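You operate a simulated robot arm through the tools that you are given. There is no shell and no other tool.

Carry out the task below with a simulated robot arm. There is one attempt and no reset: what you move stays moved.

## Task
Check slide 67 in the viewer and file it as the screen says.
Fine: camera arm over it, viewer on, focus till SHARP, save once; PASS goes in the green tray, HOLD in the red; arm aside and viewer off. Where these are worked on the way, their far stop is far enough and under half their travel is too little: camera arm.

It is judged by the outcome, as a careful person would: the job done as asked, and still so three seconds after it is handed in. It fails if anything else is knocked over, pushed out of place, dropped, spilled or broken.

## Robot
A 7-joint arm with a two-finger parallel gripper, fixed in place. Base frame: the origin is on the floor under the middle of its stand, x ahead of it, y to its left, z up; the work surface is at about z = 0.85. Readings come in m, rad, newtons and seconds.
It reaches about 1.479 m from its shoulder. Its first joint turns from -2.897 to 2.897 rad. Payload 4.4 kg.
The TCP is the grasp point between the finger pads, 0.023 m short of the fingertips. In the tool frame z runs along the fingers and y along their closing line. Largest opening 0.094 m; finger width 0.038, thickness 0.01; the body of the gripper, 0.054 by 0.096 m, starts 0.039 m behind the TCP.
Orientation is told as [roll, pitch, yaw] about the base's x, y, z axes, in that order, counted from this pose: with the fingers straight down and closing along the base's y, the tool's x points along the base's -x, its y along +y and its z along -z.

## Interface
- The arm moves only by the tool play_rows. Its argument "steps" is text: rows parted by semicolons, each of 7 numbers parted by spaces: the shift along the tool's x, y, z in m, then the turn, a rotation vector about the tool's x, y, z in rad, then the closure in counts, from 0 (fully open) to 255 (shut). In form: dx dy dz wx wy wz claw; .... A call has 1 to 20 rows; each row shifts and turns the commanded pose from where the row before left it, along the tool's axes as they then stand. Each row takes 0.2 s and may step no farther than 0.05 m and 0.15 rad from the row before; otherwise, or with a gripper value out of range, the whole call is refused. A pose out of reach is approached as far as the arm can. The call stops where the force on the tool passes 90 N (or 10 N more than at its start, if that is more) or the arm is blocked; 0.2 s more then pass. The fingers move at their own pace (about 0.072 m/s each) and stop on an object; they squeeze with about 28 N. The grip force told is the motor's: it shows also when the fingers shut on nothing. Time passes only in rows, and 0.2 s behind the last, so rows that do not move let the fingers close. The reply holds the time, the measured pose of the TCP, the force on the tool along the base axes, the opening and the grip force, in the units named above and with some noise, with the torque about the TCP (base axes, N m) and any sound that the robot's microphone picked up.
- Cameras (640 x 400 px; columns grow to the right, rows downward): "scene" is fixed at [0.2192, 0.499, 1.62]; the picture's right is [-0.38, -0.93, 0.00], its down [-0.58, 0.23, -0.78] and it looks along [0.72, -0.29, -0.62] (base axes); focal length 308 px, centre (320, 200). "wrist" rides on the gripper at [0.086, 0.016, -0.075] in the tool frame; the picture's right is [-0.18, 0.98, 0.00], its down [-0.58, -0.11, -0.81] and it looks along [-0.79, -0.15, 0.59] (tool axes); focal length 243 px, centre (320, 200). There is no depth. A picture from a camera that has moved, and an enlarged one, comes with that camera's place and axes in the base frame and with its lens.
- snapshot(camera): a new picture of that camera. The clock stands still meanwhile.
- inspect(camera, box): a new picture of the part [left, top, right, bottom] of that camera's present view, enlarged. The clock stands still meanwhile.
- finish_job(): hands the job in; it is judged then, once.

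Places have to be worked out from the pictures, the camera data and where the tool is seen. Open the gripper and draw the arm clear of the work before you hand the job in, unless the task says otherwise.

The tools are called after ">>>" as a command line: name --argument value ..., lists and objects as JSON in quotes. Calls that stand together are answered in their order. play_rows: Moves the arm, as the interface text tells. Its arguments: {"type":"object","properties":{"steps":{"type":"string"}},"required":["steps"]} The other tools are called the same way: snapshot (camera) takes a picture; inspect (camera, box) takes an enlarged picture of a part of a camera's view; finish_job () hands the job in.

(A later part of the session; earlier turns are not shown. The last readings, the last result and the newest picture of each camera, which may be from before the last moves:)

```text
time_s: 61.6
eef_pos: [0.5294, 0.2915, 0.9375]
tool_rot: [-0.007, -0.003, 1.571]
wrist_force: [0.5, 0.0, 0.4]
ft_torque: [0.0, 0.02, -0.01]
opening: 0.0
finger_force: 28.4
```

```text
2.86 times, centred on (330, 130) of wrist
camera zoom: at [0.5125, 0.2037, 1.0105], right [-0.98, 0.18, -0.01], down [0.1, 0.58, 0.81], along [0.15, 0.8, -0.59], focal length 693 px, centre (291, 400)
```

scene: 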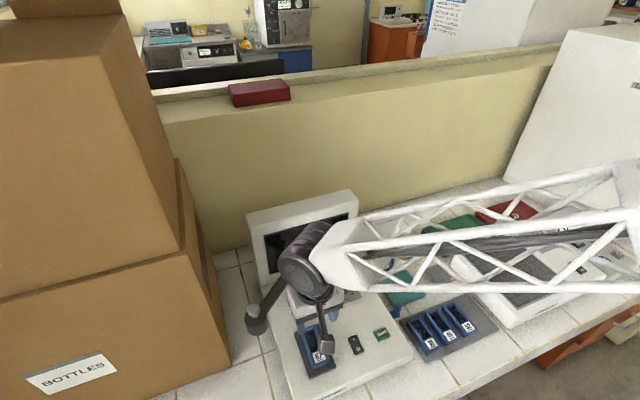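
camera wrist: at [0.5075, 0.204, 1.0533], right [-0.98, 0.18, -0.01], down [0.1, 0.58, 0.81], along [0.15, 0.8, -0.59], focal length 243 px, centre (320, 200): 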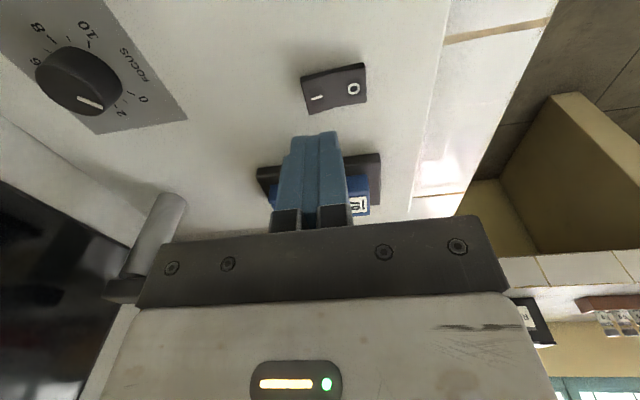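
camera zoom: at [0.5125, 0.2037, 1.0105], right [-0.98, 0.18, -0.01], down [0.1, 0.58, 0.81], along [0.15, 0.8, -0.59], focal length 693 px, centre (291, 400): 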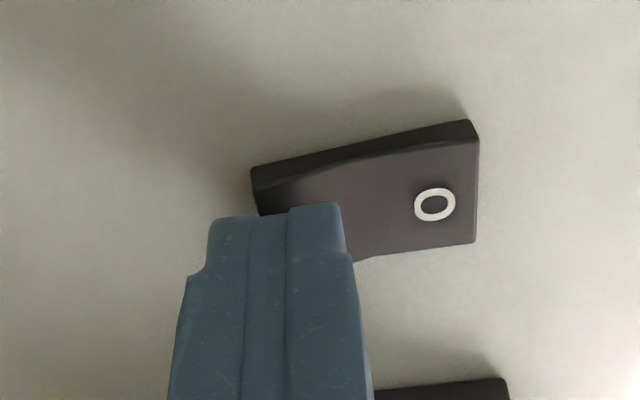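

The fingertips cover just the "I" end. I press down in small steps.

>>> play_rows --steps "0 0 0.002 0 0 0 255;0 0 0.002 0 0 0 255;0 0 0.0015 0 0 0 255"

>>> play_rows --steps "0 0 0.0015 0 0 0 255;0 0 0.001 0 0 0 255"

>>> inspect --camera "scene" --box '[230, 180, 380, 300]'

```text
time_s: 62.4
eef_pos: [0.53, 0.2922, 0.9309]
tool_rot: [-0.007, -0.004, 1.57]
wrist_force: [-0.6, 0.5, 1.0]
ft_torque: [0.01, 0.02, 0.0]
opening: 0.0
finger_force: 28.4
```

```text
time_s: 63.0
eef_pos: [0.5307, 0.2921, 0.9304]
tool_rot: [-0.009, -0.006, 1.571]
wrist_force: [-17.2, -31.5, 56.4]
ft_torque: [-1.01, 0.95, 0.23]
opening: 0.0
finger_force: 28.8
```

```text
3.33 times, centred on (305, 240) of scene
camera zoom: at [0.2192, 0.499, 1.62], right [-0.38, -0.93, 0.0], down [-0.58, 0.23, -0.78], along [0.72, -0.29, -0.62], focal length 1028 px, centre (370, 67)
```

zoom: 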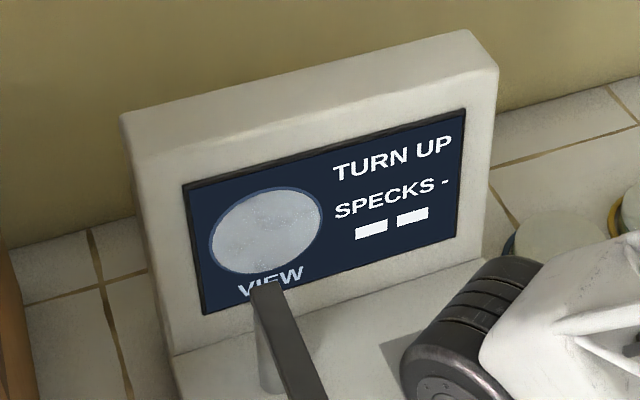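

The screen is on and shows "TURN UP / SPECKS -". I lift off the rocker and go above the focus knob (≈0.656, 0.257) with the gripper partly open.

>>> play_rows --steps "0 0 -0.03 0 0 0 255;0 0 -0.05 0 0 0 255;0.0117 -0.0417 0 0 0 0 110;0.0117 -0.0417 0 0 0 0 110;0.0116 -0.0416 0 0 0 0 110;0 0 0 0 0 0 110;0 0 0 0 0 0 110"

>>> snapshot --camera "wrist"

>>> snapshot --camera "scene"

```text
time_s: 64.6
eef_pos: [0.6545, 0.2533, 1.0079]
tool_rot: [-0.006, -0.003, 1.571]
wrist_force: [-0.9, 0.5, 0.9]
ft_torque: [0.0, -0.03, 0.01]
opening: 0.0534
finger_force: 0.1
```

```text
taken
camera wrist: at [0.6371, 0.1664, 1.0821], right [-0.98, 0.18, -0.01], down [0.1, 0.58, 0.81], along [0.15, 0.8, -0.59], focal length 243 px, centre (320, 200)
```

wrist: 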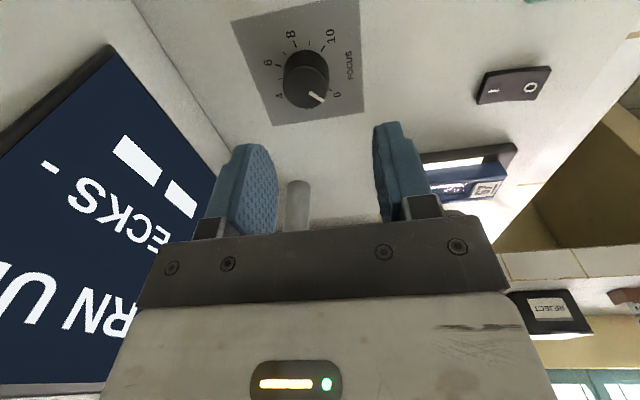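

```text
taken
```

scene: 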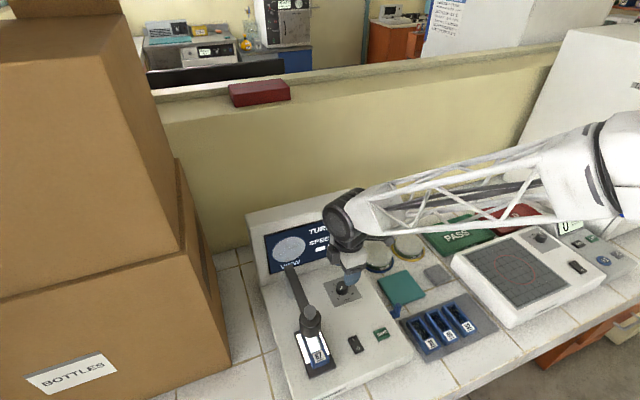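

The screen is also partly visible in the wrist view. I enlarge the knob to align precisely.

>>> inspect --camera "wrist" --box '[240, 20, 380, 130]'

>>> inspect --camera "scene" --box '[310, 260, 380, 315]'

```text
3.64 times, centred on (310, 75) of wrist
camera zoom: at [0.6371, 0.1664, 1.0821], right [-0.98, 0.18, -0.01], down [0.1, 0.58, 0.81], along [0.15, 0.8, -0.59], focal length 882 px, centre (356, 654)
```

zoom: 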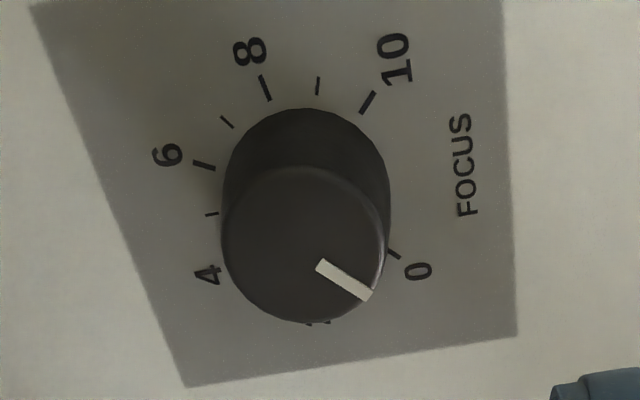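

```text
7.27 times, centred on (345, 288) of scene
camera zoom: at [0.2192, 0.499, 1.62], right [-0.38, -0.93, 0.0], down [-0.58, 0.23, -0.78], along [0.72, -0.29, -0.62], focal length 2243 px, centre (138, -436)
```

zoom: 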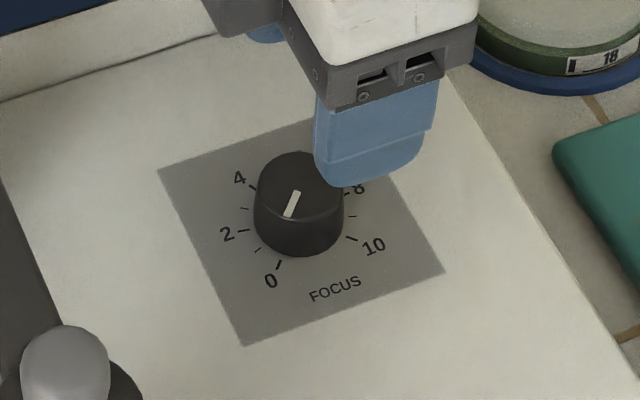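

The knob top centre triangulates to (0.664, 0.2536, 0.922), diameter ~0.032. Before lowering I check the clearance between the gripper body and the monitor face.

>>> inspect --camera "wrist" --box '[60, 10, 260, 160]'

>>> inspect --camera "scene" --box '[280, 190, 420, 300]'

```text
2.67 times, centred on (160, 85) of wrist
camera zoom: at [0.6371, 0.1664, 1.0821], right [-0.98, 0.18, -0.01], down [0.1, 0.58, 0.81], along [0.15, 0.8, -0.59], focal length 647 px, centre (747, 507)
```

zoom: 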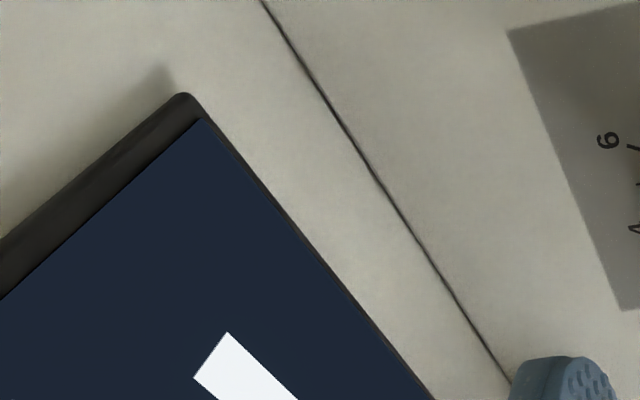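

```text
3.64 times, centred on (350, 245) of scene
camera zoom: at [0.2192, 0.499, 1.62], right [-0.38, -0.93, 0.0], down [-0.58, 0.23, -0.78], along [0.72, -0.29, -0.62], focal length 1122 px, centre (211, 36)
```

zoom: 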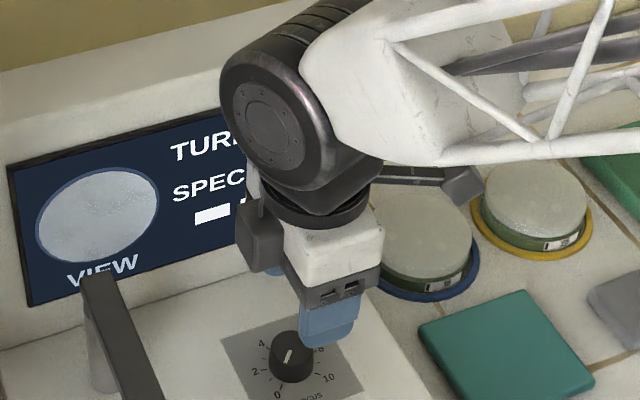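

The monitor face is actually at x≈0.754, so there is ample clearance. I align over the knob and descend around it.

>>> play_rows --steps "0 -0.0097 0.01 0 0 0 110;0 0 0.025 0 0 0 110;0 0 0.015 0 0 0 110;0 0 0 0 0 0 110"

>>> inspect --camera "wrist" --box '[200, 30, 440, 230]'

```text
time_s: 65.6
eef_pos: [0.6638, 0.2547, 0.9598]
tool_rot: [-0.008, -0.004, 1.571]
wrist_force: [0.3, 0.2, -0.6]
ft_torque: [0.04, 0.01, -0.02]
opening: 0.0537
finger_force: 0.1
```

```text
2.00 times, centred on (320, 130) of wrist
camera zoom: at [0.6475, 0.1664, 1.0335], right [-0.98, 0.18, -0.01], down [0.1, 0.58, 0.81], along [0.15, 0.8, -0.59], focal length 485 px, centre (320, 340)
```

zoom: 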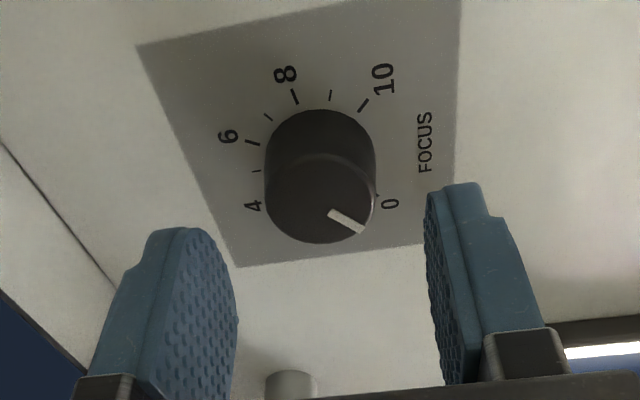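

Knob centre is at (0.664, 0.2515); I shift 2 mm, descend to grip height and close on the knob.

>>> play_rows --steps "0.002 0 0.012 0 0 0 110;0 0 0.01 0 0 0 110;0 0 0.005 0 0 0 110;0 0 0 0 0 0 255;0 0 0 0 0 0 255;0 0 0 0 0 0 255"

>>> inspect --camera "wrist" --box '[200, 30, 440, 230]'

>>> inspect --camera "scene" --box '[240, 190, 400, 310]'

```text
time_s: 67.0
eef_pos: [0.6645, 0.2549, 0.9324]
tool_rot: [-0.007, -0.004, 1.571]
wrist_force: [36.7, -2.6, -12.4]
ft_torque: [-0.06, -0.86, -0.02]
opening: 0.0325
finger_force: 45.5
```

```text
2.00 times, centred on (320, 130) of wrist
camera zoom: at [0.6475, 0.1663, 1.0065], right [-0.98, 0.18, -0.01], down [0.1, 0.58, 0.81], along [0.15, 0.8, -0.59], focal length 485 px, centre (320, 340)
```

zoom: 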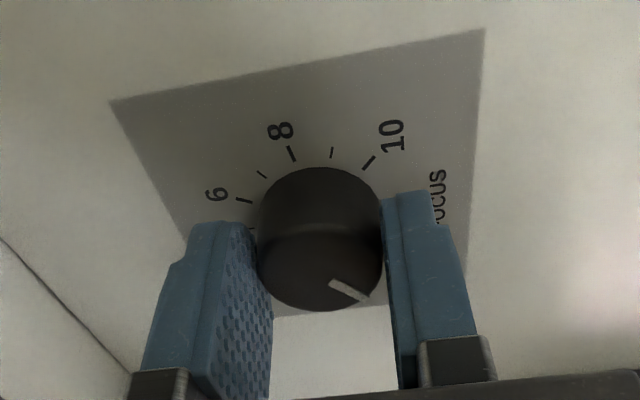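

```text
3.33 times, centred on (320, 250) of scene
camera zoom: at [0.2192, 0.499, 1.62], right [-0.38, -0.93, 0.0], down [-0.58, 0.23, -0.78], along [0.72, -0.29, -0.62], focal length 1028 px, centre (320, 33)
```

zoom: 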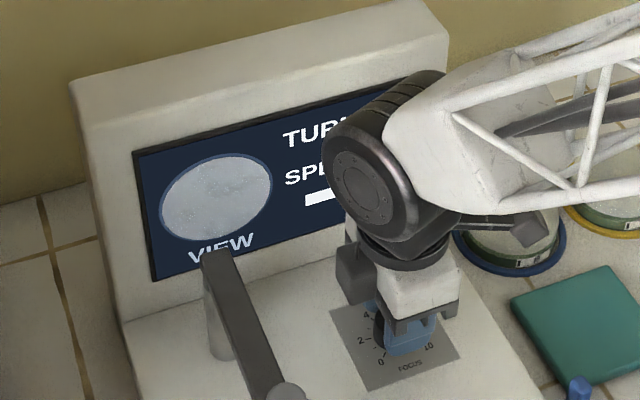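

The knob is gripped (0.0325 m). The 37 N sideways load shows I'm ~1.5 mm off, so I relieve that first, then turn clockwise a little and read the screen.

>>> play_rows --steps "0.0015 -0.0014 0 0 0 0 255;0 0 0 0 0 0.1 255;0 0 0 0 0 0.12 255"

>>> inspect --camera "wrist" --box '[0, 0, 440, 240]'

>>> inspect --camera "scene" --box '[240, 190, 400, 310]'

```text
time_s: 67.8
eef_pos: [0.6657, 0.2532, 0.9326]
tool_rot: [-0.004, -0.004, 1.35]
wrist_force: [-38.0, 16.3, 11.1]
ft_torque: [0.78, 0.83, 0.07]
opening: 0.0322
finger_force: 45.0
```

```text
1.45 times, centred on (220, 120) of wrist
camera zoom: at [0.6293, 0.1719, 1.0067], right [-0.92, 0.39, 0.0], down [0.23, 0.54, 0.81], along [0.32, 0.74, -0.59], focal length 353 px, centre (466, 316)
```

zoom: 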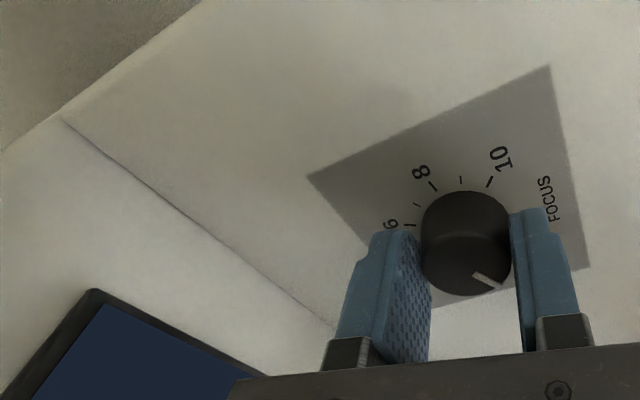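

```text
3.33 times, centred on (320, 250) of scene
camera zoom: at [0.2192, 0.499, 1.62], right [-0.38, -0.93, 0.0], down [-0.58, 0.23, -0.78], along [0.72, -0.29, -0.62], focal length 1028 px, centre (320, 33)
```

zoom: 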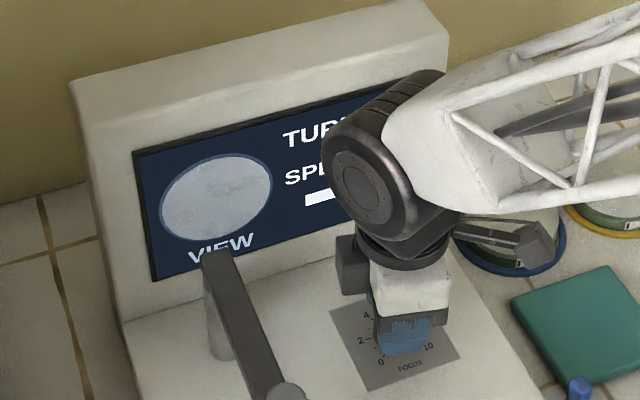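

The pointer turns with the gripper; the screen still begins "TUR…". I relieve 0.7 mm and continue clockwise.

>>> play_rows --steps "0 0.0007 0 0 0 0 255;0 0 0 0 0 0.14 255;0 0 0 0 0 0.14 255;0 0 0 0 0 0.14 255"

>>> inspect --camera "wrist" --box '[200, 30, 440, 230]'

>>> inspect --camera "scene" --box '[240, 190, 400, 310]'

```text
time_s: 68.8
eef_pos: [0.6646, 0.2549, 0.9327]
tool_rot: [0.0, -0.007, 0.93]
wrist_force: [-55.6, 50.3, 12.5]
ft_torque: [1.36, 1.3, 0.03]
opening: 0.0324
finger_force: 45.2
```

```text
2.00 times, centred on (320, 130) of wrist
camera zoom: at [0.5993, 0.1937, 1.0064], right [-0.68, 0.74, 0.0], down [0.43, 0.4, 0.81], along [0.6, 0.55, -0.59], focal length 485 px, centre (320, 340)
```

zoom: 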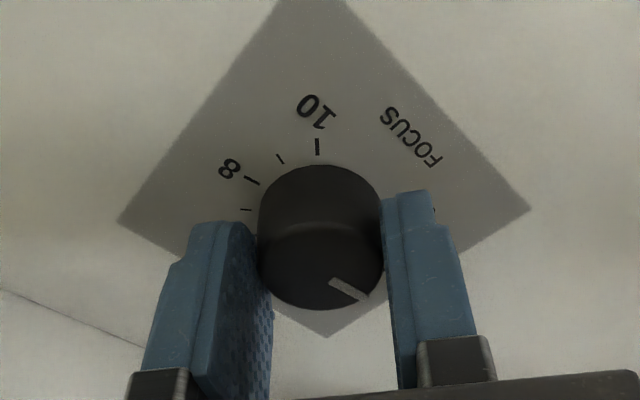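

```text
3.33 times, centred on (320, 250) of scene
camera zoom: at [0.2192, 0.499, 1.62], right [-0.38, -0.93, 0.0], down [-0.58, 0.23, -0.78], along [0.72, -0.29, -0.62], focal length 1028 px, centre (320, 33)
```

zoom: 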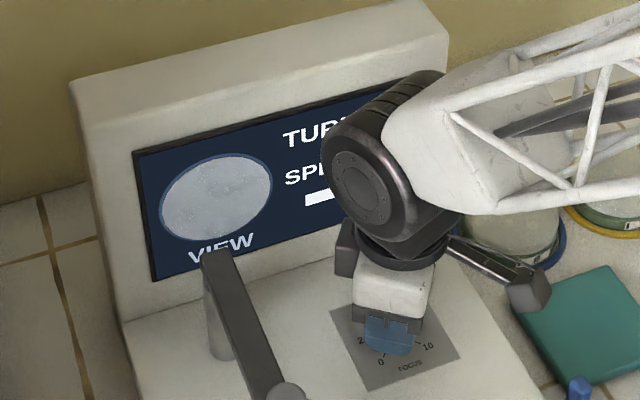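

A 75 N side load along the closing line shows the knob axis is ~2.3 mm to +y of my rotation axis. I shift there and continue turning up.

>>> play_rows --steps "-0.0018 0.0014 0 0 0 0 255;0 0 0 0 0 0 255"

>>> play_rows --steps "0 0 0 0 0 0.14 255;0 0 0 0 0 0.14 255"

>>> inspect --camera "scene" --box '[240, 190, 400, 310]'

```text
time_s: 69.4
eef_pos: [0.666, 0.2555, 0.9322]
tool_rot: [-0.005, -0.007, 0.929]
wrist_force: [-50.0, 27.9, 11.3]
ft_torque: [1.21, 0.86, -0.03]
opening: 0.032
finger_force: 44.7
```

```text
time_s: 70.0
eef_pos: [0.6648, 0.2555, 0.9325]
tool_rot: [-0.002, -0.006, 0.651]
wrist_force: [-34.1, 23.9, 7.2]
ft_torque: [-0.06, 1.62, -0.01]
opening: 0.032
finger_force: 44.9
```

```text
3.33 times, centred on (320, 250) of scene
camera zoom: at [0.2192, 0.499, 1.62], right [-0.38, -0.93, 0.0], down [-0.58, 0.23, -0.78], along [0.72, -0.29, -0.62], focal length 1028 px, centre (320, 33)
```

zoom: 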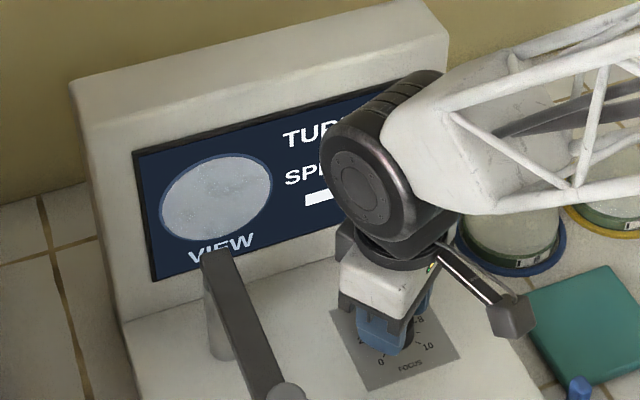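

Side load is down to ~40 N; I shift 0.7 mm along the closing line and continue clockwise, watching the screen.

>>> play_rows --steps "0 0.0007 0 0 0 0.1 255;0 0 0 0 0 0.14 255;0 0 0 0 0 0.14 255"

>>> inspect --camera "scene" --box '[240, 190, 400, 310]'

>>> inspect --camera "wrist" --box '[200, 30, 440, 230]'

```text
time_s: 70.8
eef_pos: [0.6661, 0.2556, 0.9322]
tool_rot: [0.004, -0.007, 0.268]
wrist_force: [17.8, -0.9, -21.6]
ft_torque: [0.19, -1.11, 0.0]
opening: 0.0322
finger_force: 45.1
```

```text
3.33 times, centred on (320, 250) of scene
camera zoom: at [0.2192, 0.499, 1.62], right [-0.38, -0.93, 0.0], down [-0.58, 0.23, -0.78], along [0.72, -0.29, -0.62], focal length 1028 px, centre (320, 33)
```

zoom: 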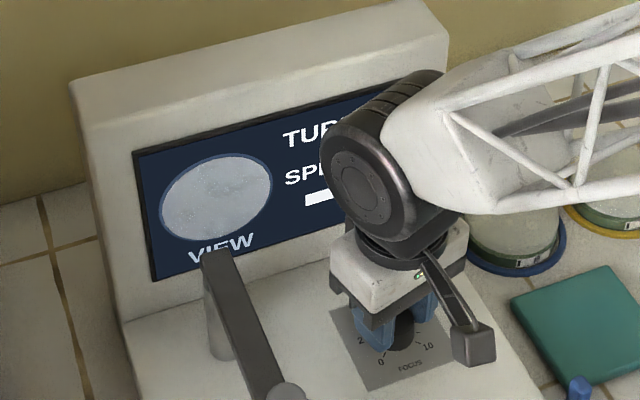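

```text
2.00 times, centred on (320, 130) of wrist
camera zoom: at [0.577, 0.2464, 1.0064], right [-0.08, 1.0, 0.0], down [0.58, 0.05, 0.81], along [0.81, 0.07, -0.59], focal length 485 px, centre (320, 340)
```

zoom: 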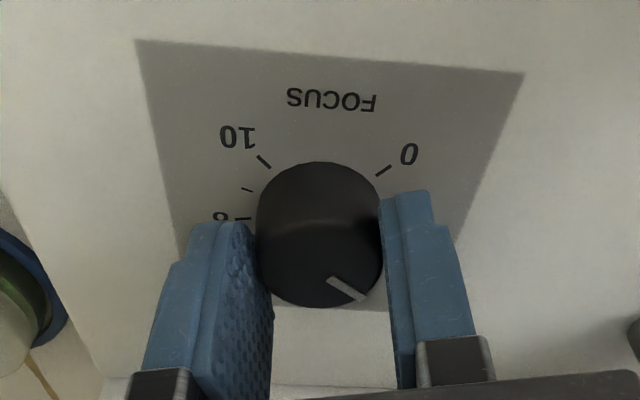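

About 75° turned (≈2.8 on the scale), still "TUR…". Forces are low, so I continue clockwise.

>>> play_rows --steps "0 0 0 0 0 0.14 255;0 0 0 0 0 0.14 255;0 0 0 0 0 0.14 255"

>>> inspect --camera "scene" --box '[240, 190, 400, 310]'

```text
time_s: 71.6
eef_pos: [0.6657, 0.2548, 0.9337]
tool_rot: [0.004, -0.006, -0.151]
wrist_force: [9.6, -48.7, -9.5]
ft_torque: [-1.26, -0.86, 0.0]
opening: 0.0318
finger_force: 45.0
```

```text
3.33 times, centred on (320, 250) of scene
camera zoom: at [0.2192, 0.499, 1.62], right [-0.38, -0.93, 0.0], down [-0.58, 0.23, -0.78], along [0.72, -0.29, -0.62], focal length 1028 px, centre (320, 33)
```

zoom: 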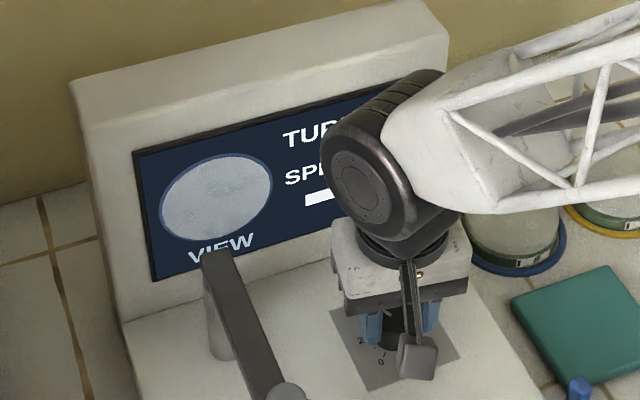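

Still "TUR…" in the same place (so still TURN UP). I correct the side load and turn further in smaller portions.

>>> play_rows --steps "0 -0.0009 0 0 0 0.14 255;0 0 0 0 0 0.14 255"

>>> inspect --camera "scene" --box '[240, 190, 400, 310]'

```text
time_s: 72.2
eef_pos: [0.665, 0.2541, 0.9319]
tool_rot: [0.007, -0.002, -0.429]
wrist_force: [5.5, -46.6, -3.2]
ft_torque: [-1.32, -0.28, 0.01]
opening: 0.0319
finger_force: 45.0
```

```text
3.33 times, centred on (320, 250) of scene
camera zoom: at [0.2192, 0.499, 1.62], right [-0.38, -0.93, 0.0], down [-0.58, 0.23, -0.78], along [0.72, -0.29, -0.62], focal length 1028 px, centre (320, 33)
```

zoom: 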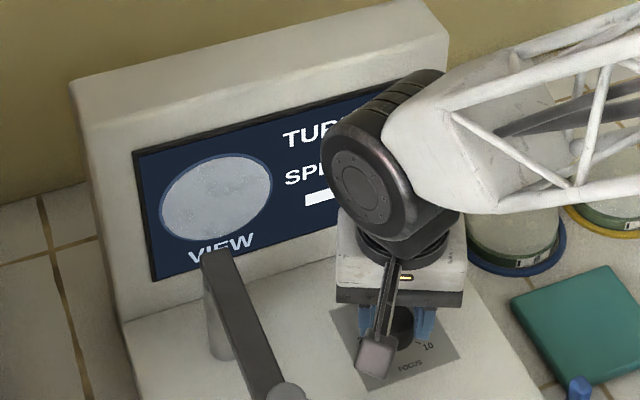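

Still TURN UP after ~115°. I correct again and keep turning.

>>> play_rows --steps "0 -0.0008 0 0 0 0.14 255;0 0 0 0 0 0.14 255"

>>> inspect --camera "scene" --box '[240, 190, 400, 310]'

>>> inspect --camera "wrist" --box '[200, 30, 440, 230]'

```text
time_s: 72.8
eef_pos: [0.6641, 0.2556, 0.9337]
tool_rot: [0.008, -0.002, -0.709]
wrist_force: [25.5, -20.7, -9.0]
ft_torque: [-0.5, -0.63, -0.04]
opening: 0.0316
finger_force: 45.5
```

```text
3.33 times, centred on (320, 250) of scene
camera zoom: at [0.2192, 0.499, 1.62], right [-0.38, -0.93, 0.0], down [-0.58, 0.23, -0.78], along [0.72, -0.29, -0.62], focal length 1028 px, centre (320, 33)
```

zoom: 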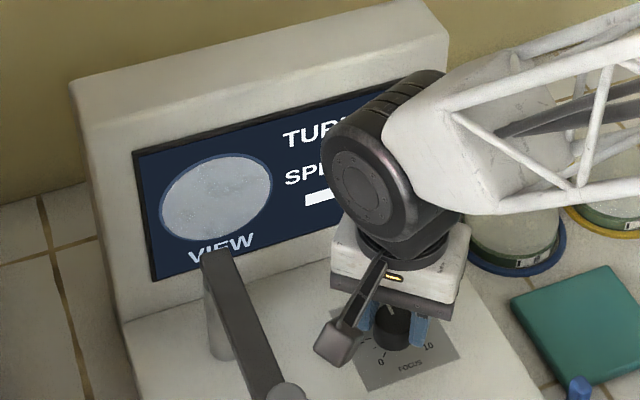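

```text
2.00 times, centred on (320, 130) of wrist
camera zoom: at [0.6085, 0.3223, 1.0077], right [0.78, 0.63, 0.01], down [0.36, -0.47, 0.81], along [0.51, -0.63, -0.59], focal length 485 px, centre (320, 340)
```

zoom: 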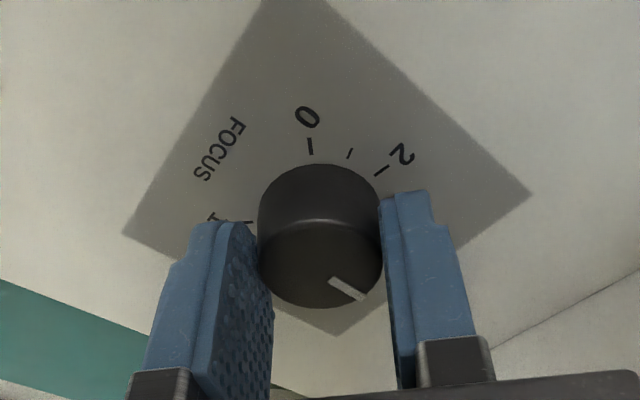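

Turned ~131° (≈4.7), still TURN UP. The wrist camera stays clear of the camera arm, so I continue.

>>> play_rows --steps "0 -0.0005 0 0 0 0.14 255;0 0 0 0 0 0.14 255"

>>> inspect --camera "scene" --box '[240, 190, 400, 310]'

```text
time_s: 73.4
eef_pos: [0.665, 0.255, 0.9327]
tool_rot: [0.009, 0.002, -0.991]
wrist_force: [23.2, 5.4, 2.3]
ft_torque: [-0.5, -1.09, 0.01]
opening: 0.032
finger_force: 45.0
```

```text
3.33 times, centred on (320, 250) of scene
camera zoom: at [0.2192, 0.499, 1.62], right [-0.38, -0.93, 0.0], down [-0.58, 0.23, -0.78], along [0.72, -0.29, -0.62], focal length 1028 px, centre (320, 33)
```

zoom: 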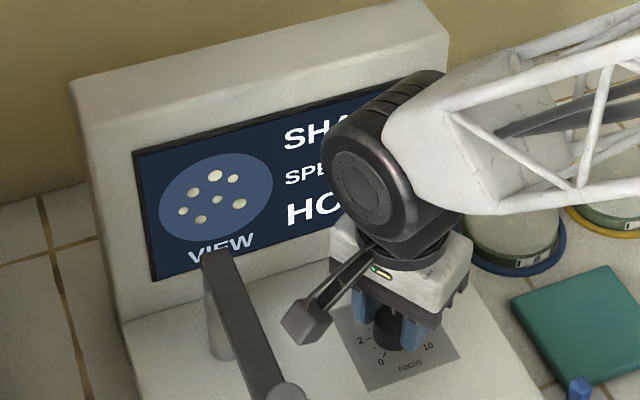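

The screen now reads "SHA…/HO…" — sharp, with HOLD. I release the knob gently and lift away to read the whole screen.

>>> play_rows --steps "0 0 0 0 0 0 110;0 0 0 0 0 0 110;0 0 0 0 0 0 110;0 0 -0.03 0 0 0 110;0 0 -0.04 0 0 0 110;0 0 -0.04 0 0 0 110;0 0 0 0 0 0 110"

>>> inspect --camera "scene" --box '[240, 190, 400, 310]'

>>> snapshot --camera "wrist"

```text
time_s: 75.0
eef_pos: [0.6612, 0.2555, 1.0449]
tool_rot: [0.006, -0.002, -0.988]
wrist_force: [0.1, 0.2, 0.1]
ft_torque: [-0.02, 0.03, 0.01]
opening: 0.0534
finger_force: 0.1
```

```text
3.33 times, centred on (320, 250) of scene
camera zoom: at [0.2192, 0.499, 1.62], right [-0.38, -0.93, 0.0], down [-0.58, 0.23, -0.78], along [0.72, -0.29, -0.62], focal length 1028 px, centre (320, 33)
```

zoom: 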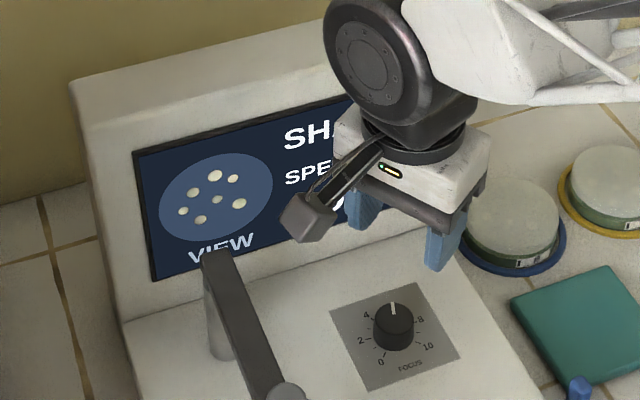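

```text
taken
camera wrist: at [0.6261, 0.3345, 1.1191], right [0.92, 0.39, 0.01], down [0.22, -0.55, 0.81], along [0.32, -0.74, -0.59], focal length 243 px, centre (320, 200)
```

wrist: 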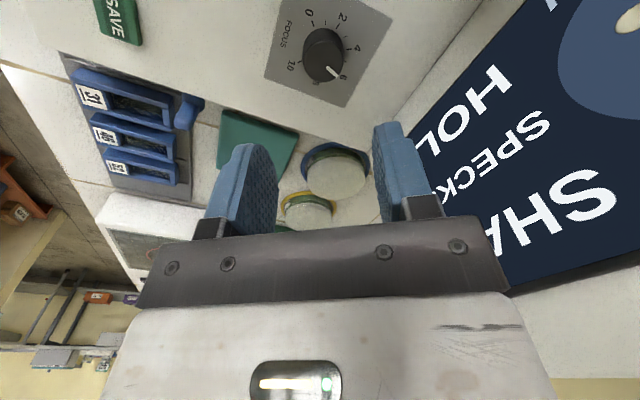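

The screen reads SHARP / SPECKS / HOLD with the knob near 5.7. I turn back to neutral yaw, close the fingers and go above the SAVE button (≈0.510, 0.222).

>>> play_rows --steps "0 0 0 0 0 -0.1411 255;0 0 0 0 0 -0.1411 255;0 0 0 0 0 -0.1411 255;0 0 0 0 0 -0.1411 255;0 0 0 0 0 -0.1411 255;0 0 0 0 0 -0.1411 255;0 0 0 0 0 -0.1411 255;0.0373 -0.0088 0 0 0 0 255;0.0373 -0.0088 0 0 0 0 255;0.0373 -0.0088 0 0 0 0 255;0.0373 -0.0088 0 0 0 0 255;0 0 0.04 0 0 0 255;0 0 0.03 0 0 0 255;0 0 0 0 0 0 255"

>>> snapshot --camera "wrist"

>>> inspect --camera "scene" --box '[240, 180, 440, 380]'

```text
time_s: 78.0
eef_pos: [0.5158, 0.2222, 0.9741]
tool_rot: [0.005, -0.007, -0.003]
wrist_force: [0.5, 0.4, -0.1]
ft_torque: [-0.01, -0.01, -0.02]
opening: 0.0
finger_force: 28.3
```

```text
taken
camera wrist: at [0.4283, 0.2375, 1.0479], right [0.19, 0.98, 0.01], down [0.58, -0.11, 0.81], along [0.8, -0.15, -0.59], focal length 243 px, centre (320, 200)
```

wrist: 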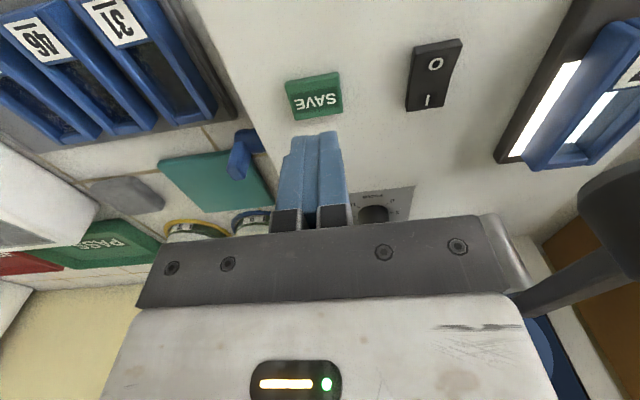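

```text
2.00 times, centred on (340, 280) of scene
camera zoom: at [0.2192, 0.499, 1.62], right [-0.38, -0.93, 0.0], down [-0.58, 0.23, -0.78], along [0.72, -0.29, -0.62], focal length 617 px, centre (280, 40)
```

zoom: 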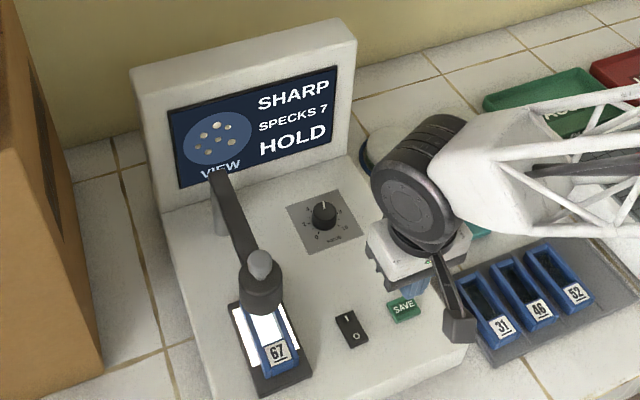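

The full screen reads SHARP, SPECKS 7, HOLD. SAVE is at about (0.510, 0.2195); I align and descend close to it.

>>> play_rows --steps "0.0055 -0.0027 0 0 0 0 255;0 0 0.015 0 0 0 255;0 0 0.015 0 0 0 255;0 0 0.004 0 0 0 255;0 0 0 0 0 0 255"

>>> inspect --camera "wrist" --box '[240, 60, 400, 200]'

```text
time_s: 79.2
eef_pos: [0.5102, 0.2174, 0.9378]
tool_rot: [0.004, -0.007, -0.003]
wrist_force: [0.2, -0.8, -0.2]
ft_torque: [0.0, 0.0, 0.01]
opening: 0.0001
finger_force: 28.5
```

```text
2.86 times, centred on (320, 130) of wrist
camera zoom: at [0.4222, 0.2326, 1.0121], right [0.19, 0.98, 0.01], down [0.58, -0.11, 0.81], along [0.8, -0.15, -0.59], focal length 693 px, centre (320, 400)
```

zoom: 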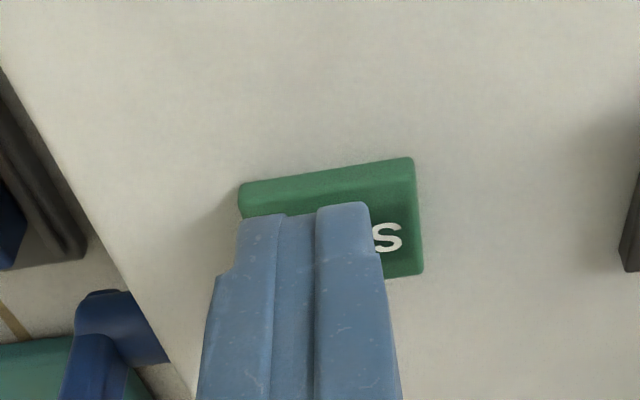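

The fingertips are over SAVE, ~4 mm to -y of centre. I shift 3.5 mm and press down gently until contact.

>>> play_rows --steps "0 0.0035 0 0 0 0 255;0 0 0.002 0 0 0 255;0 0 0.0015 0 0 0 255"

>>> inspect --camera "scene" --box '[240, 180, 440, 380]'

```text
time_s: 80.0
eef_pos: [0.5098, 0.2199, 0.9349]
tool_rot: [0.003, -0.005, 0.0]
wrist_force: [0.8, -0.3, -1.1]
ft_torque: [-0.01, 0.01, 0.02]
opening: 0.0002
finger_force: 28.2
```

```text
2.00 times, centred on (340, 280) of scene
camera zoom: at [0.2192, 0.499, 1.62], right [-0.38, -0.93, 0.0], down [-0.58, 0.23, -0.78], along [0.72, -0.29, -0.62], focal length 617 px, centre (280, 40)
```

zoom: 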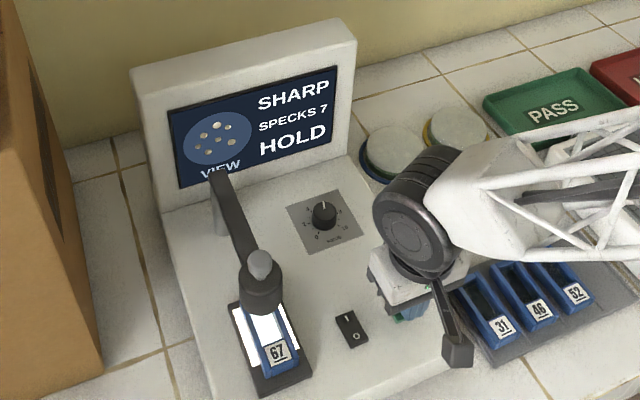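

No contact yet; screen unchanged. I press on in 1 mm steps.

>>> play_rows --steps "0 0 0.001 0 0 0 255;0 0 0.001 0 0 0 255"

>>> inspect --camera "scene" --box '[240, 180, 440, 380]'

```text
time_s: 80.6
eef_pos: [0.5112, 0.2206, 0.9313]
tool_rot: [0.004, -0.004, -0.002]
wrist_force: [-0.6, -0.8, -0.6]
ft_torque: [-0.02, -0.01, 0.02]
opening: 0.0001
finger_force: 28.1
```

```text
2.00 times, centred on (340, 280) of scene
camera zoom: at [0.2192, 0.499, 1.62], right [-0.38, -0.93, 0.0], down [-0.58, 0.23, -0.78], along [0.72, -0.29, -0.62], focal length 617 px, centre (280, 40)
```

zoom: 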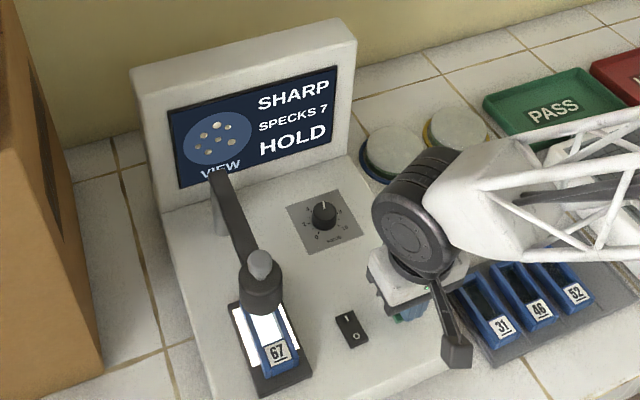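

Still no contact at z=0.931. I press further in small steps, keeping it a single press.

>>> play_rows --steps "0 0 0.001 0 0 0 255;0 0 0.001 0 0 0 255"

>>> inspect --camera "scene" --box '[240, 180, 440, 380]'

```text
time_s: 81.2
eef_pos: [0.5099, 0.2206, 0.9305]
tool_rot: [0.004, -0.008, -0.001]
wrist_force: [-0.5, 0.3, -1.0]
ft_torque: [0.02, -0.04, 0.02]
opening: 0.0
finger_force: 28.0
```

```text
2.00 times, centred on (340, 280) of scene
camera zoom: at [0.2192, 0.499, 1.62], right [-0.38, -0.93, 0.0], down [-0.58, 0.23, -0.78], along [0.72, -0.29, -0.62], focal length 617 px, centre (280, 40)
```

zoom: 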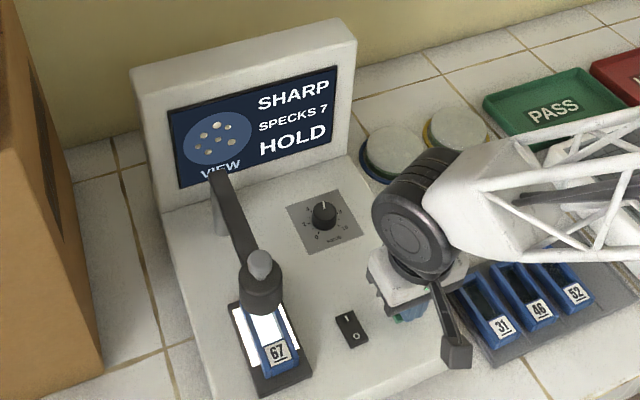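

Tips at about z 0.907 without reaction. I continue a couple more millimetres.

>>> play_rows --steps "0 0 0.001 0 0 0 255;0 0 0.001 0 0 0 255"

>>> inspect --camera "scene" --box '[240, 180, 440, 380]'

```text
time_s: 81.8
eef_pos: [0.5092, 0.2206, 0.9283]
tool_rot: [0.003, -0.008, -0.003]
wrist_force: [0.0, 0.5, 0.4]
ft_torque: [0.03, -0.01, -0.06]
opening: 0.0
finger_force: 27.9
```

```text
2.00 times, centred on (340, 280) of scene
camera zoom: at [0.2192, 0.499, 1.62], right [-0.38, -0.93, 0.0], down [-0.58, 0.23, -0.78], along [0.72, -0.29, -0.62], focal length 617 px, centre (280, 40)
```

zoom: 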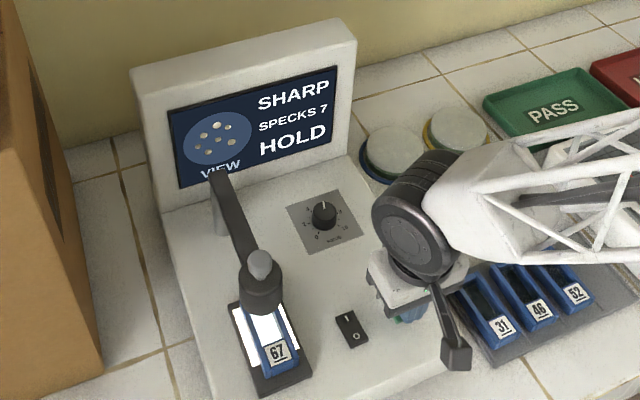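

Still no reaction; I check the wrist view for the tip–button distance.

>>> inspect --camera "wrist" --box '[240, 60, 400, 200]'

>>> play_rows --steps "0 0 0.001 0 0 0 255"

```text
2.86 times, centred on (320, 130) of wrist
camera zoom: at [0.4223, 0.2353, 1.002], right [0.19, 0.98, 0.01], down [0.58, -0.11, 0.81], along [0.8, -0.15, -0.59], focal length 693 px, centre (320, 400)
```

zoom: 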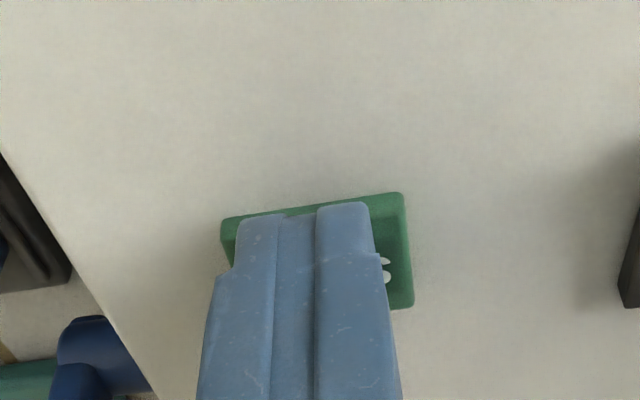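

```text
time_s: 82.2
eef_pos: [0.5081, 0.2212, 0.9253]
tool_rot: [0.003, -0.006, -0.003]
wrist_force: [1.1, -0.6, 2.5]
ft_torque: [0.02, -0.02, 0.02]
opening: 0.0
finger_force: 28.8
heard: click
```

A click was heard. I check the screen for confirmation before releasing.

>>> inspect --camera "scene" --box '[240, 180, 440, 380]'

>>> inspect --camera "scene" --box '[240, 190, 360, 290]'

```text
2.00 times, centred on (340, 280) of scene
camera zoom: at [0.2192, 0.499, 1.62], right [-0.38, -0.93, 0.0], down [-0.58, 0.23, -0.78], along [0.72, -0.29, -0.62], focal length 617 px, centre (280, 40)
```

zoom: 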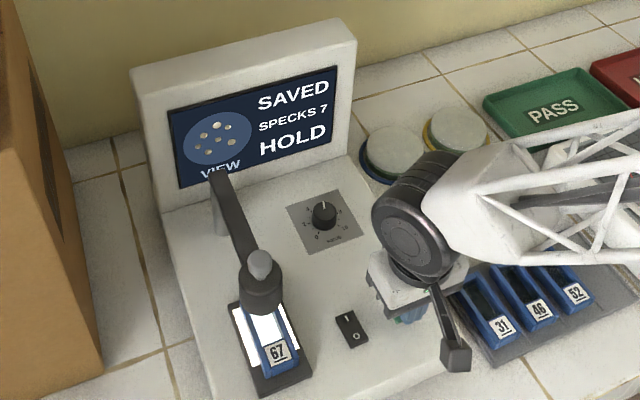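

```text
4.00 times, centred on (300, 240) of scene
camera zoom: at [0.2192, 0.499, 1.62], right [-0.38, -0.93, 0.0], down [-0.58, 0.23, -0.78], along [0.72, -0.29, -0.62], focal length 1234 px, centre (400, 40)
```

zoom: 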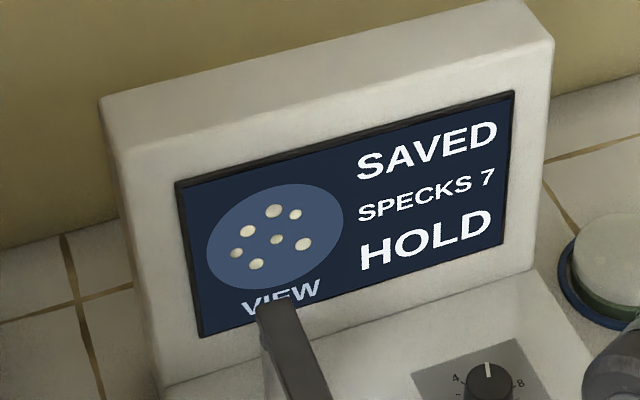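

Screen shows SAVED / HOLD. I lift straight off the button and move over the rocker's near "O" end to switch the viewer off.

>>> play_rows --steps "0 0 -0.01 0 0 0 255;0 0 -0.03 0 0 0 255;0.009 0.035 0 0 0 0 255;0.009 0.034 0 0 0 0 255;0 0 0 0 0 0 255"

>>> inspect --camera "wrist" --box '[220, 40, 420, 200]'

>>> inspect --camera "scene" --box '[240, 180, 440, 380]'

```text
time_s: 83.4
eef_pos: [0.4903, 0.289, 0.9664]
tool_rot: [0.004, -0.007, -0.002]
wrist_force: [0.2, -1.2, 0.3]
ft_torque: [0.01, 0.02, -0.02]
opening: 0.0002
finger_force: 27.8
```

```text
2.50 times, centred on (320, 120) of wrist
camera zoom: at [0.403, 0.3034, 1.0407], right [0.19, 0.98, 0.01], down [0.58, -0.11, 0.81], along [0.8, -0.15, -0.59], focal length 606 px, centre (320, 400)
```

zoom: 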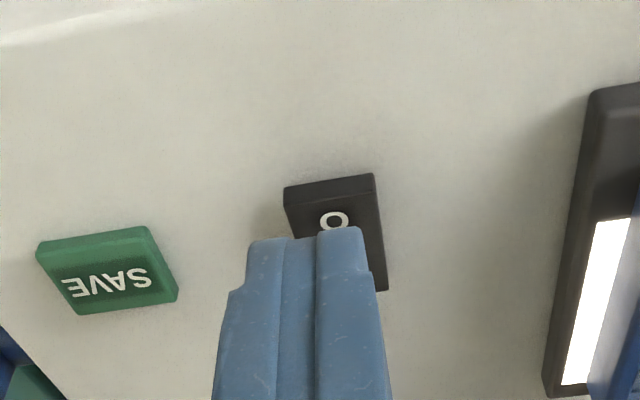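

```text
2.00 times, centred on (340, 280) of scene
camera zoom: at [0.2192, 0.499, 1.62], right [-0.38, -0.93, 0.0], down [-0.58, 0.23, -0.78], along [0.72, -0.29, -0.62], focal length 617 px, centre (280, 40)
```

zoom: 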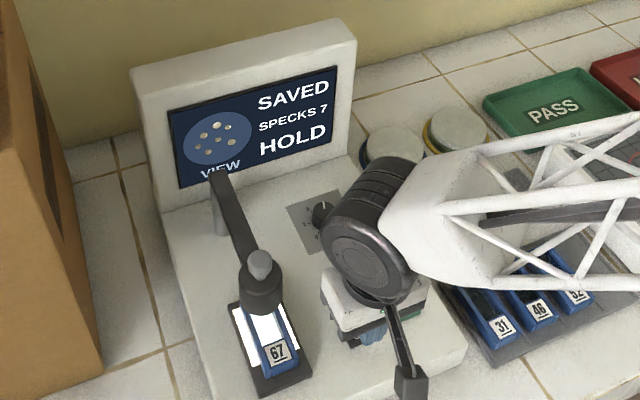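

The fingertips are over the "O" end; I shift 3 mm to +y to centre and press down.

>>> play_rows --steps "0 0.003 0.012 0 0 0 255;0 0 0.012 0 0 0 255;0 0 0.004 0 0 0 255;0 0 0.002 0 0 0 255"

>>> play_rows --steps "0 0 0.0015 0 0 0 255;0 0 0.001 0 0 0 255"

>>> inspect --camera "scene" --box '[240, 180, 440, 380]'

```text
time_s: 84.4
eef_pos: [0.4917, 0.291, 0.9371]
tool_rot: [0.004, -0.006, -0.001]
wrist_force: [-0.7, -0.2, -0.3]
ft_torque: [0.01, -0.02, -0.02]
opening: 0.0001
finger_force: 28.1
```

```text
time_s: 85.0
eef_pos: [0.4916, 0.2921, 0.9342]
tool_rot: [0.004, -0.005, -0.001]
wrist_force: [0.1, -0.7, -0.6]
ft_torque: [0.0, 0.03, -0.01]
opening: 0.0
finger_force: 27.6
```

```text
2.00 times, centred on (340, 280) of scene
camera zoom: at [0.2192, 0.499, 1.62], right [-0.38, -0.93, 0.0], down [-0.58, 0.23, -0.78], along [0.72, -0.29, -0.62], focal length 617 px, centre (280, 40)
```

zoom: 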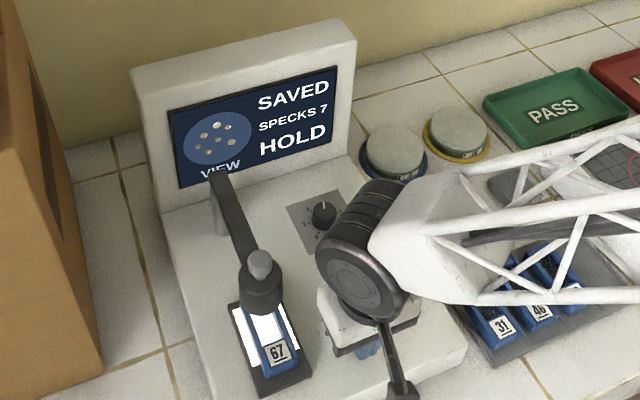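

No contact yet at z=0.934. I press further in small steps.

>>> play_rows --steps "0 0 0.0015 0 0 0 255;0 0 0.0015 0 0 0 255"

>>> play_rows --steps "0 0 0.001 0 0 0 255;0 0 0.001 0 0 0 255"

>>> inspect --camera "scene" --box '[240, 180, 440, 380]'

```text
time_s: 85.6
eef_pos: [0.491, 0.293, 0.9305]
tool_rot: [0.003, -0.006, -0.003]
wrist_force: [0.3, -0.4, -0.2]
ft_torque: [0.01, -0.04, 0.01]
opening: 0.0
finger_force: 27.8
```

```text
time_s: 86.2
eef_pos: [0.4927, 0.2932, 0.9304]
tool_rot: [0.006, -0.007, -0.002]
wrist_force: [-14.1, -2.8, 27.6]
ft_torque: [-0.1, -0.18, -0.06]
opening: 0.0001
finger_force: 27.9
```

```text
2.00 times, centred on (340, 280) of scene
camera zoom: at [0.2192, 0.499, 1.62], right [-0.38, -0.93, 0.0], down [-0.58, 0.23, -0.78], along [0.72, -0.29, -0.62], focal length 617 px, centre (280, 40)
```

zoom: 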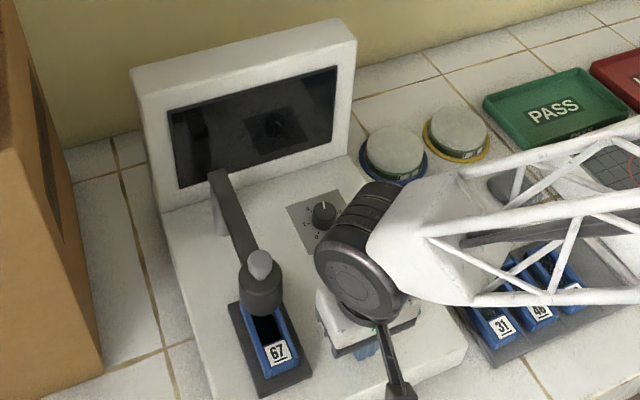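

The screen went dark: viewer is off. I lift and move to the -y side of the camera arm link to push it aside.

>>> play_rows --steps "0 0 -0.02 0 0 0 255;0 0 -0.05 0 0 0 255;0 0 -0.05 0 0 0 255;0 0 -0.05 0 0 0 255;-0.037 0.0163 0 0 0 0 255;-0.037 0.0163 0 0 0 0 255;-0.037 0.0163 0 0 0 0 255;0 0 0.04 0 0 0 255;0 0 0.04 0 0 0 255;0 0 0 0 0 0 255"

>>> snapshot --camera "wrist"

```text
time_s: 88.4
eef_pos: [0.6041, 0.3396, 1.0205]
tool_rot: [0.003, -0.007, -0.001]
wrist_force: [0.9, 0.9, -0.8]
ft_torque: [0.03, -0.04, 0.01]
opening: 0.0003
finger_force: 28.0
```

```text
taken
camera wrist: at [0.5161, 0.3535, 1.0935], right [0.19, 0.98, 0.01], down [0.58, -0.11, 0.81], along [0.8, -0.15, -0.59], focal length 243 px, centre (320, 200)
```

wrist: 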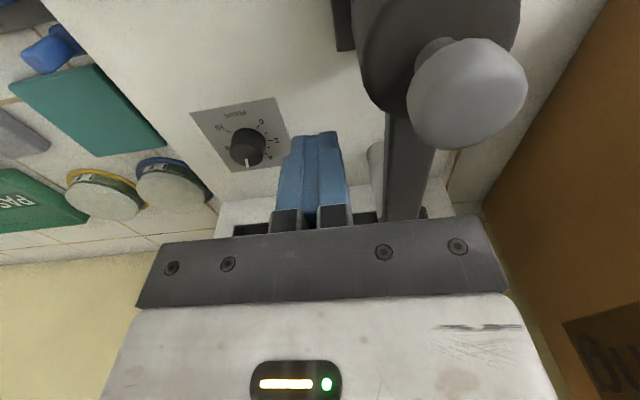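

Fingers are beside the link. I push it along its arc toward aside.

>>> play_rows --steps "0 0.012 0 0 0 0 255;0 0.012 0 0 0 0 255;0.0024 0.0145 0 0 0 0 255;0.0005 0.0149 0 0 0 0 255;-0.0022 0.0157 0 0 0 0 255;-0.0049 0.0158 0 0 0 0 255;-0.0078 0.0153 0 0 0 0 255;-0.0107 0.0141 0 0 0 0 255"

>>> snapshot --camera "wrist"

>>> inspect --camera "scene" --box '[190, 180, 390, 380]'

```text
time_s: 90.2
eef_pos: [0.6252, 0.4564, 1.0222]
tool_rot: [0.003, -0.007, -0.003]
wrist_force: [-0.9, -0.7, 0.5]
ft_torque: [0.02, 0.0, 0.01]
opening: 0.0001
finger_force: 28.1
```

```text
taken
camera wrist: at [0.5384, 0.4704, 1.0967], right [0.19, 0.98, 0.01], down [0.58, -0.11, 0.81], along [0.8, -0.15, -0.59], focal length 243 px, centre (320, 200)
```

wrist: 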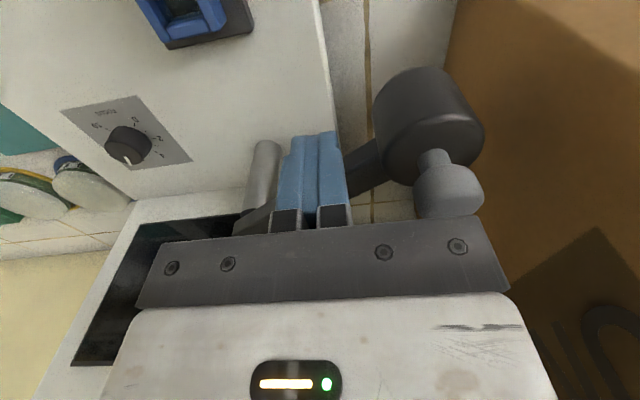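

```text
2.00 times, centred on (290, 280) of scene
camera zoom: at [0.2192, 0.499, 1.62], right [-0.38, -0.93, 0.0], down [-0.58, 0.23, -0.78], along [0.72, -0.29, -0.62], focal length 617 px, centre (380, 40)
```

zoom: 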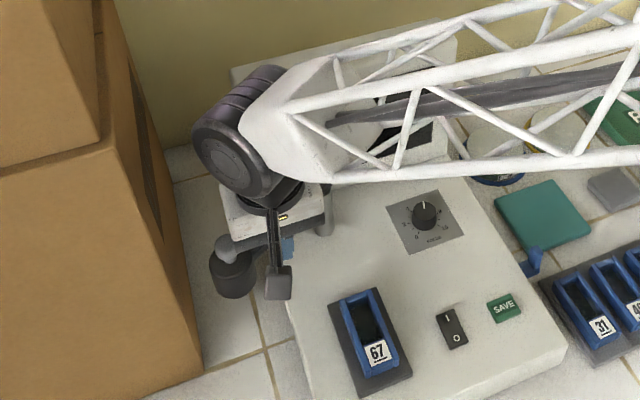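

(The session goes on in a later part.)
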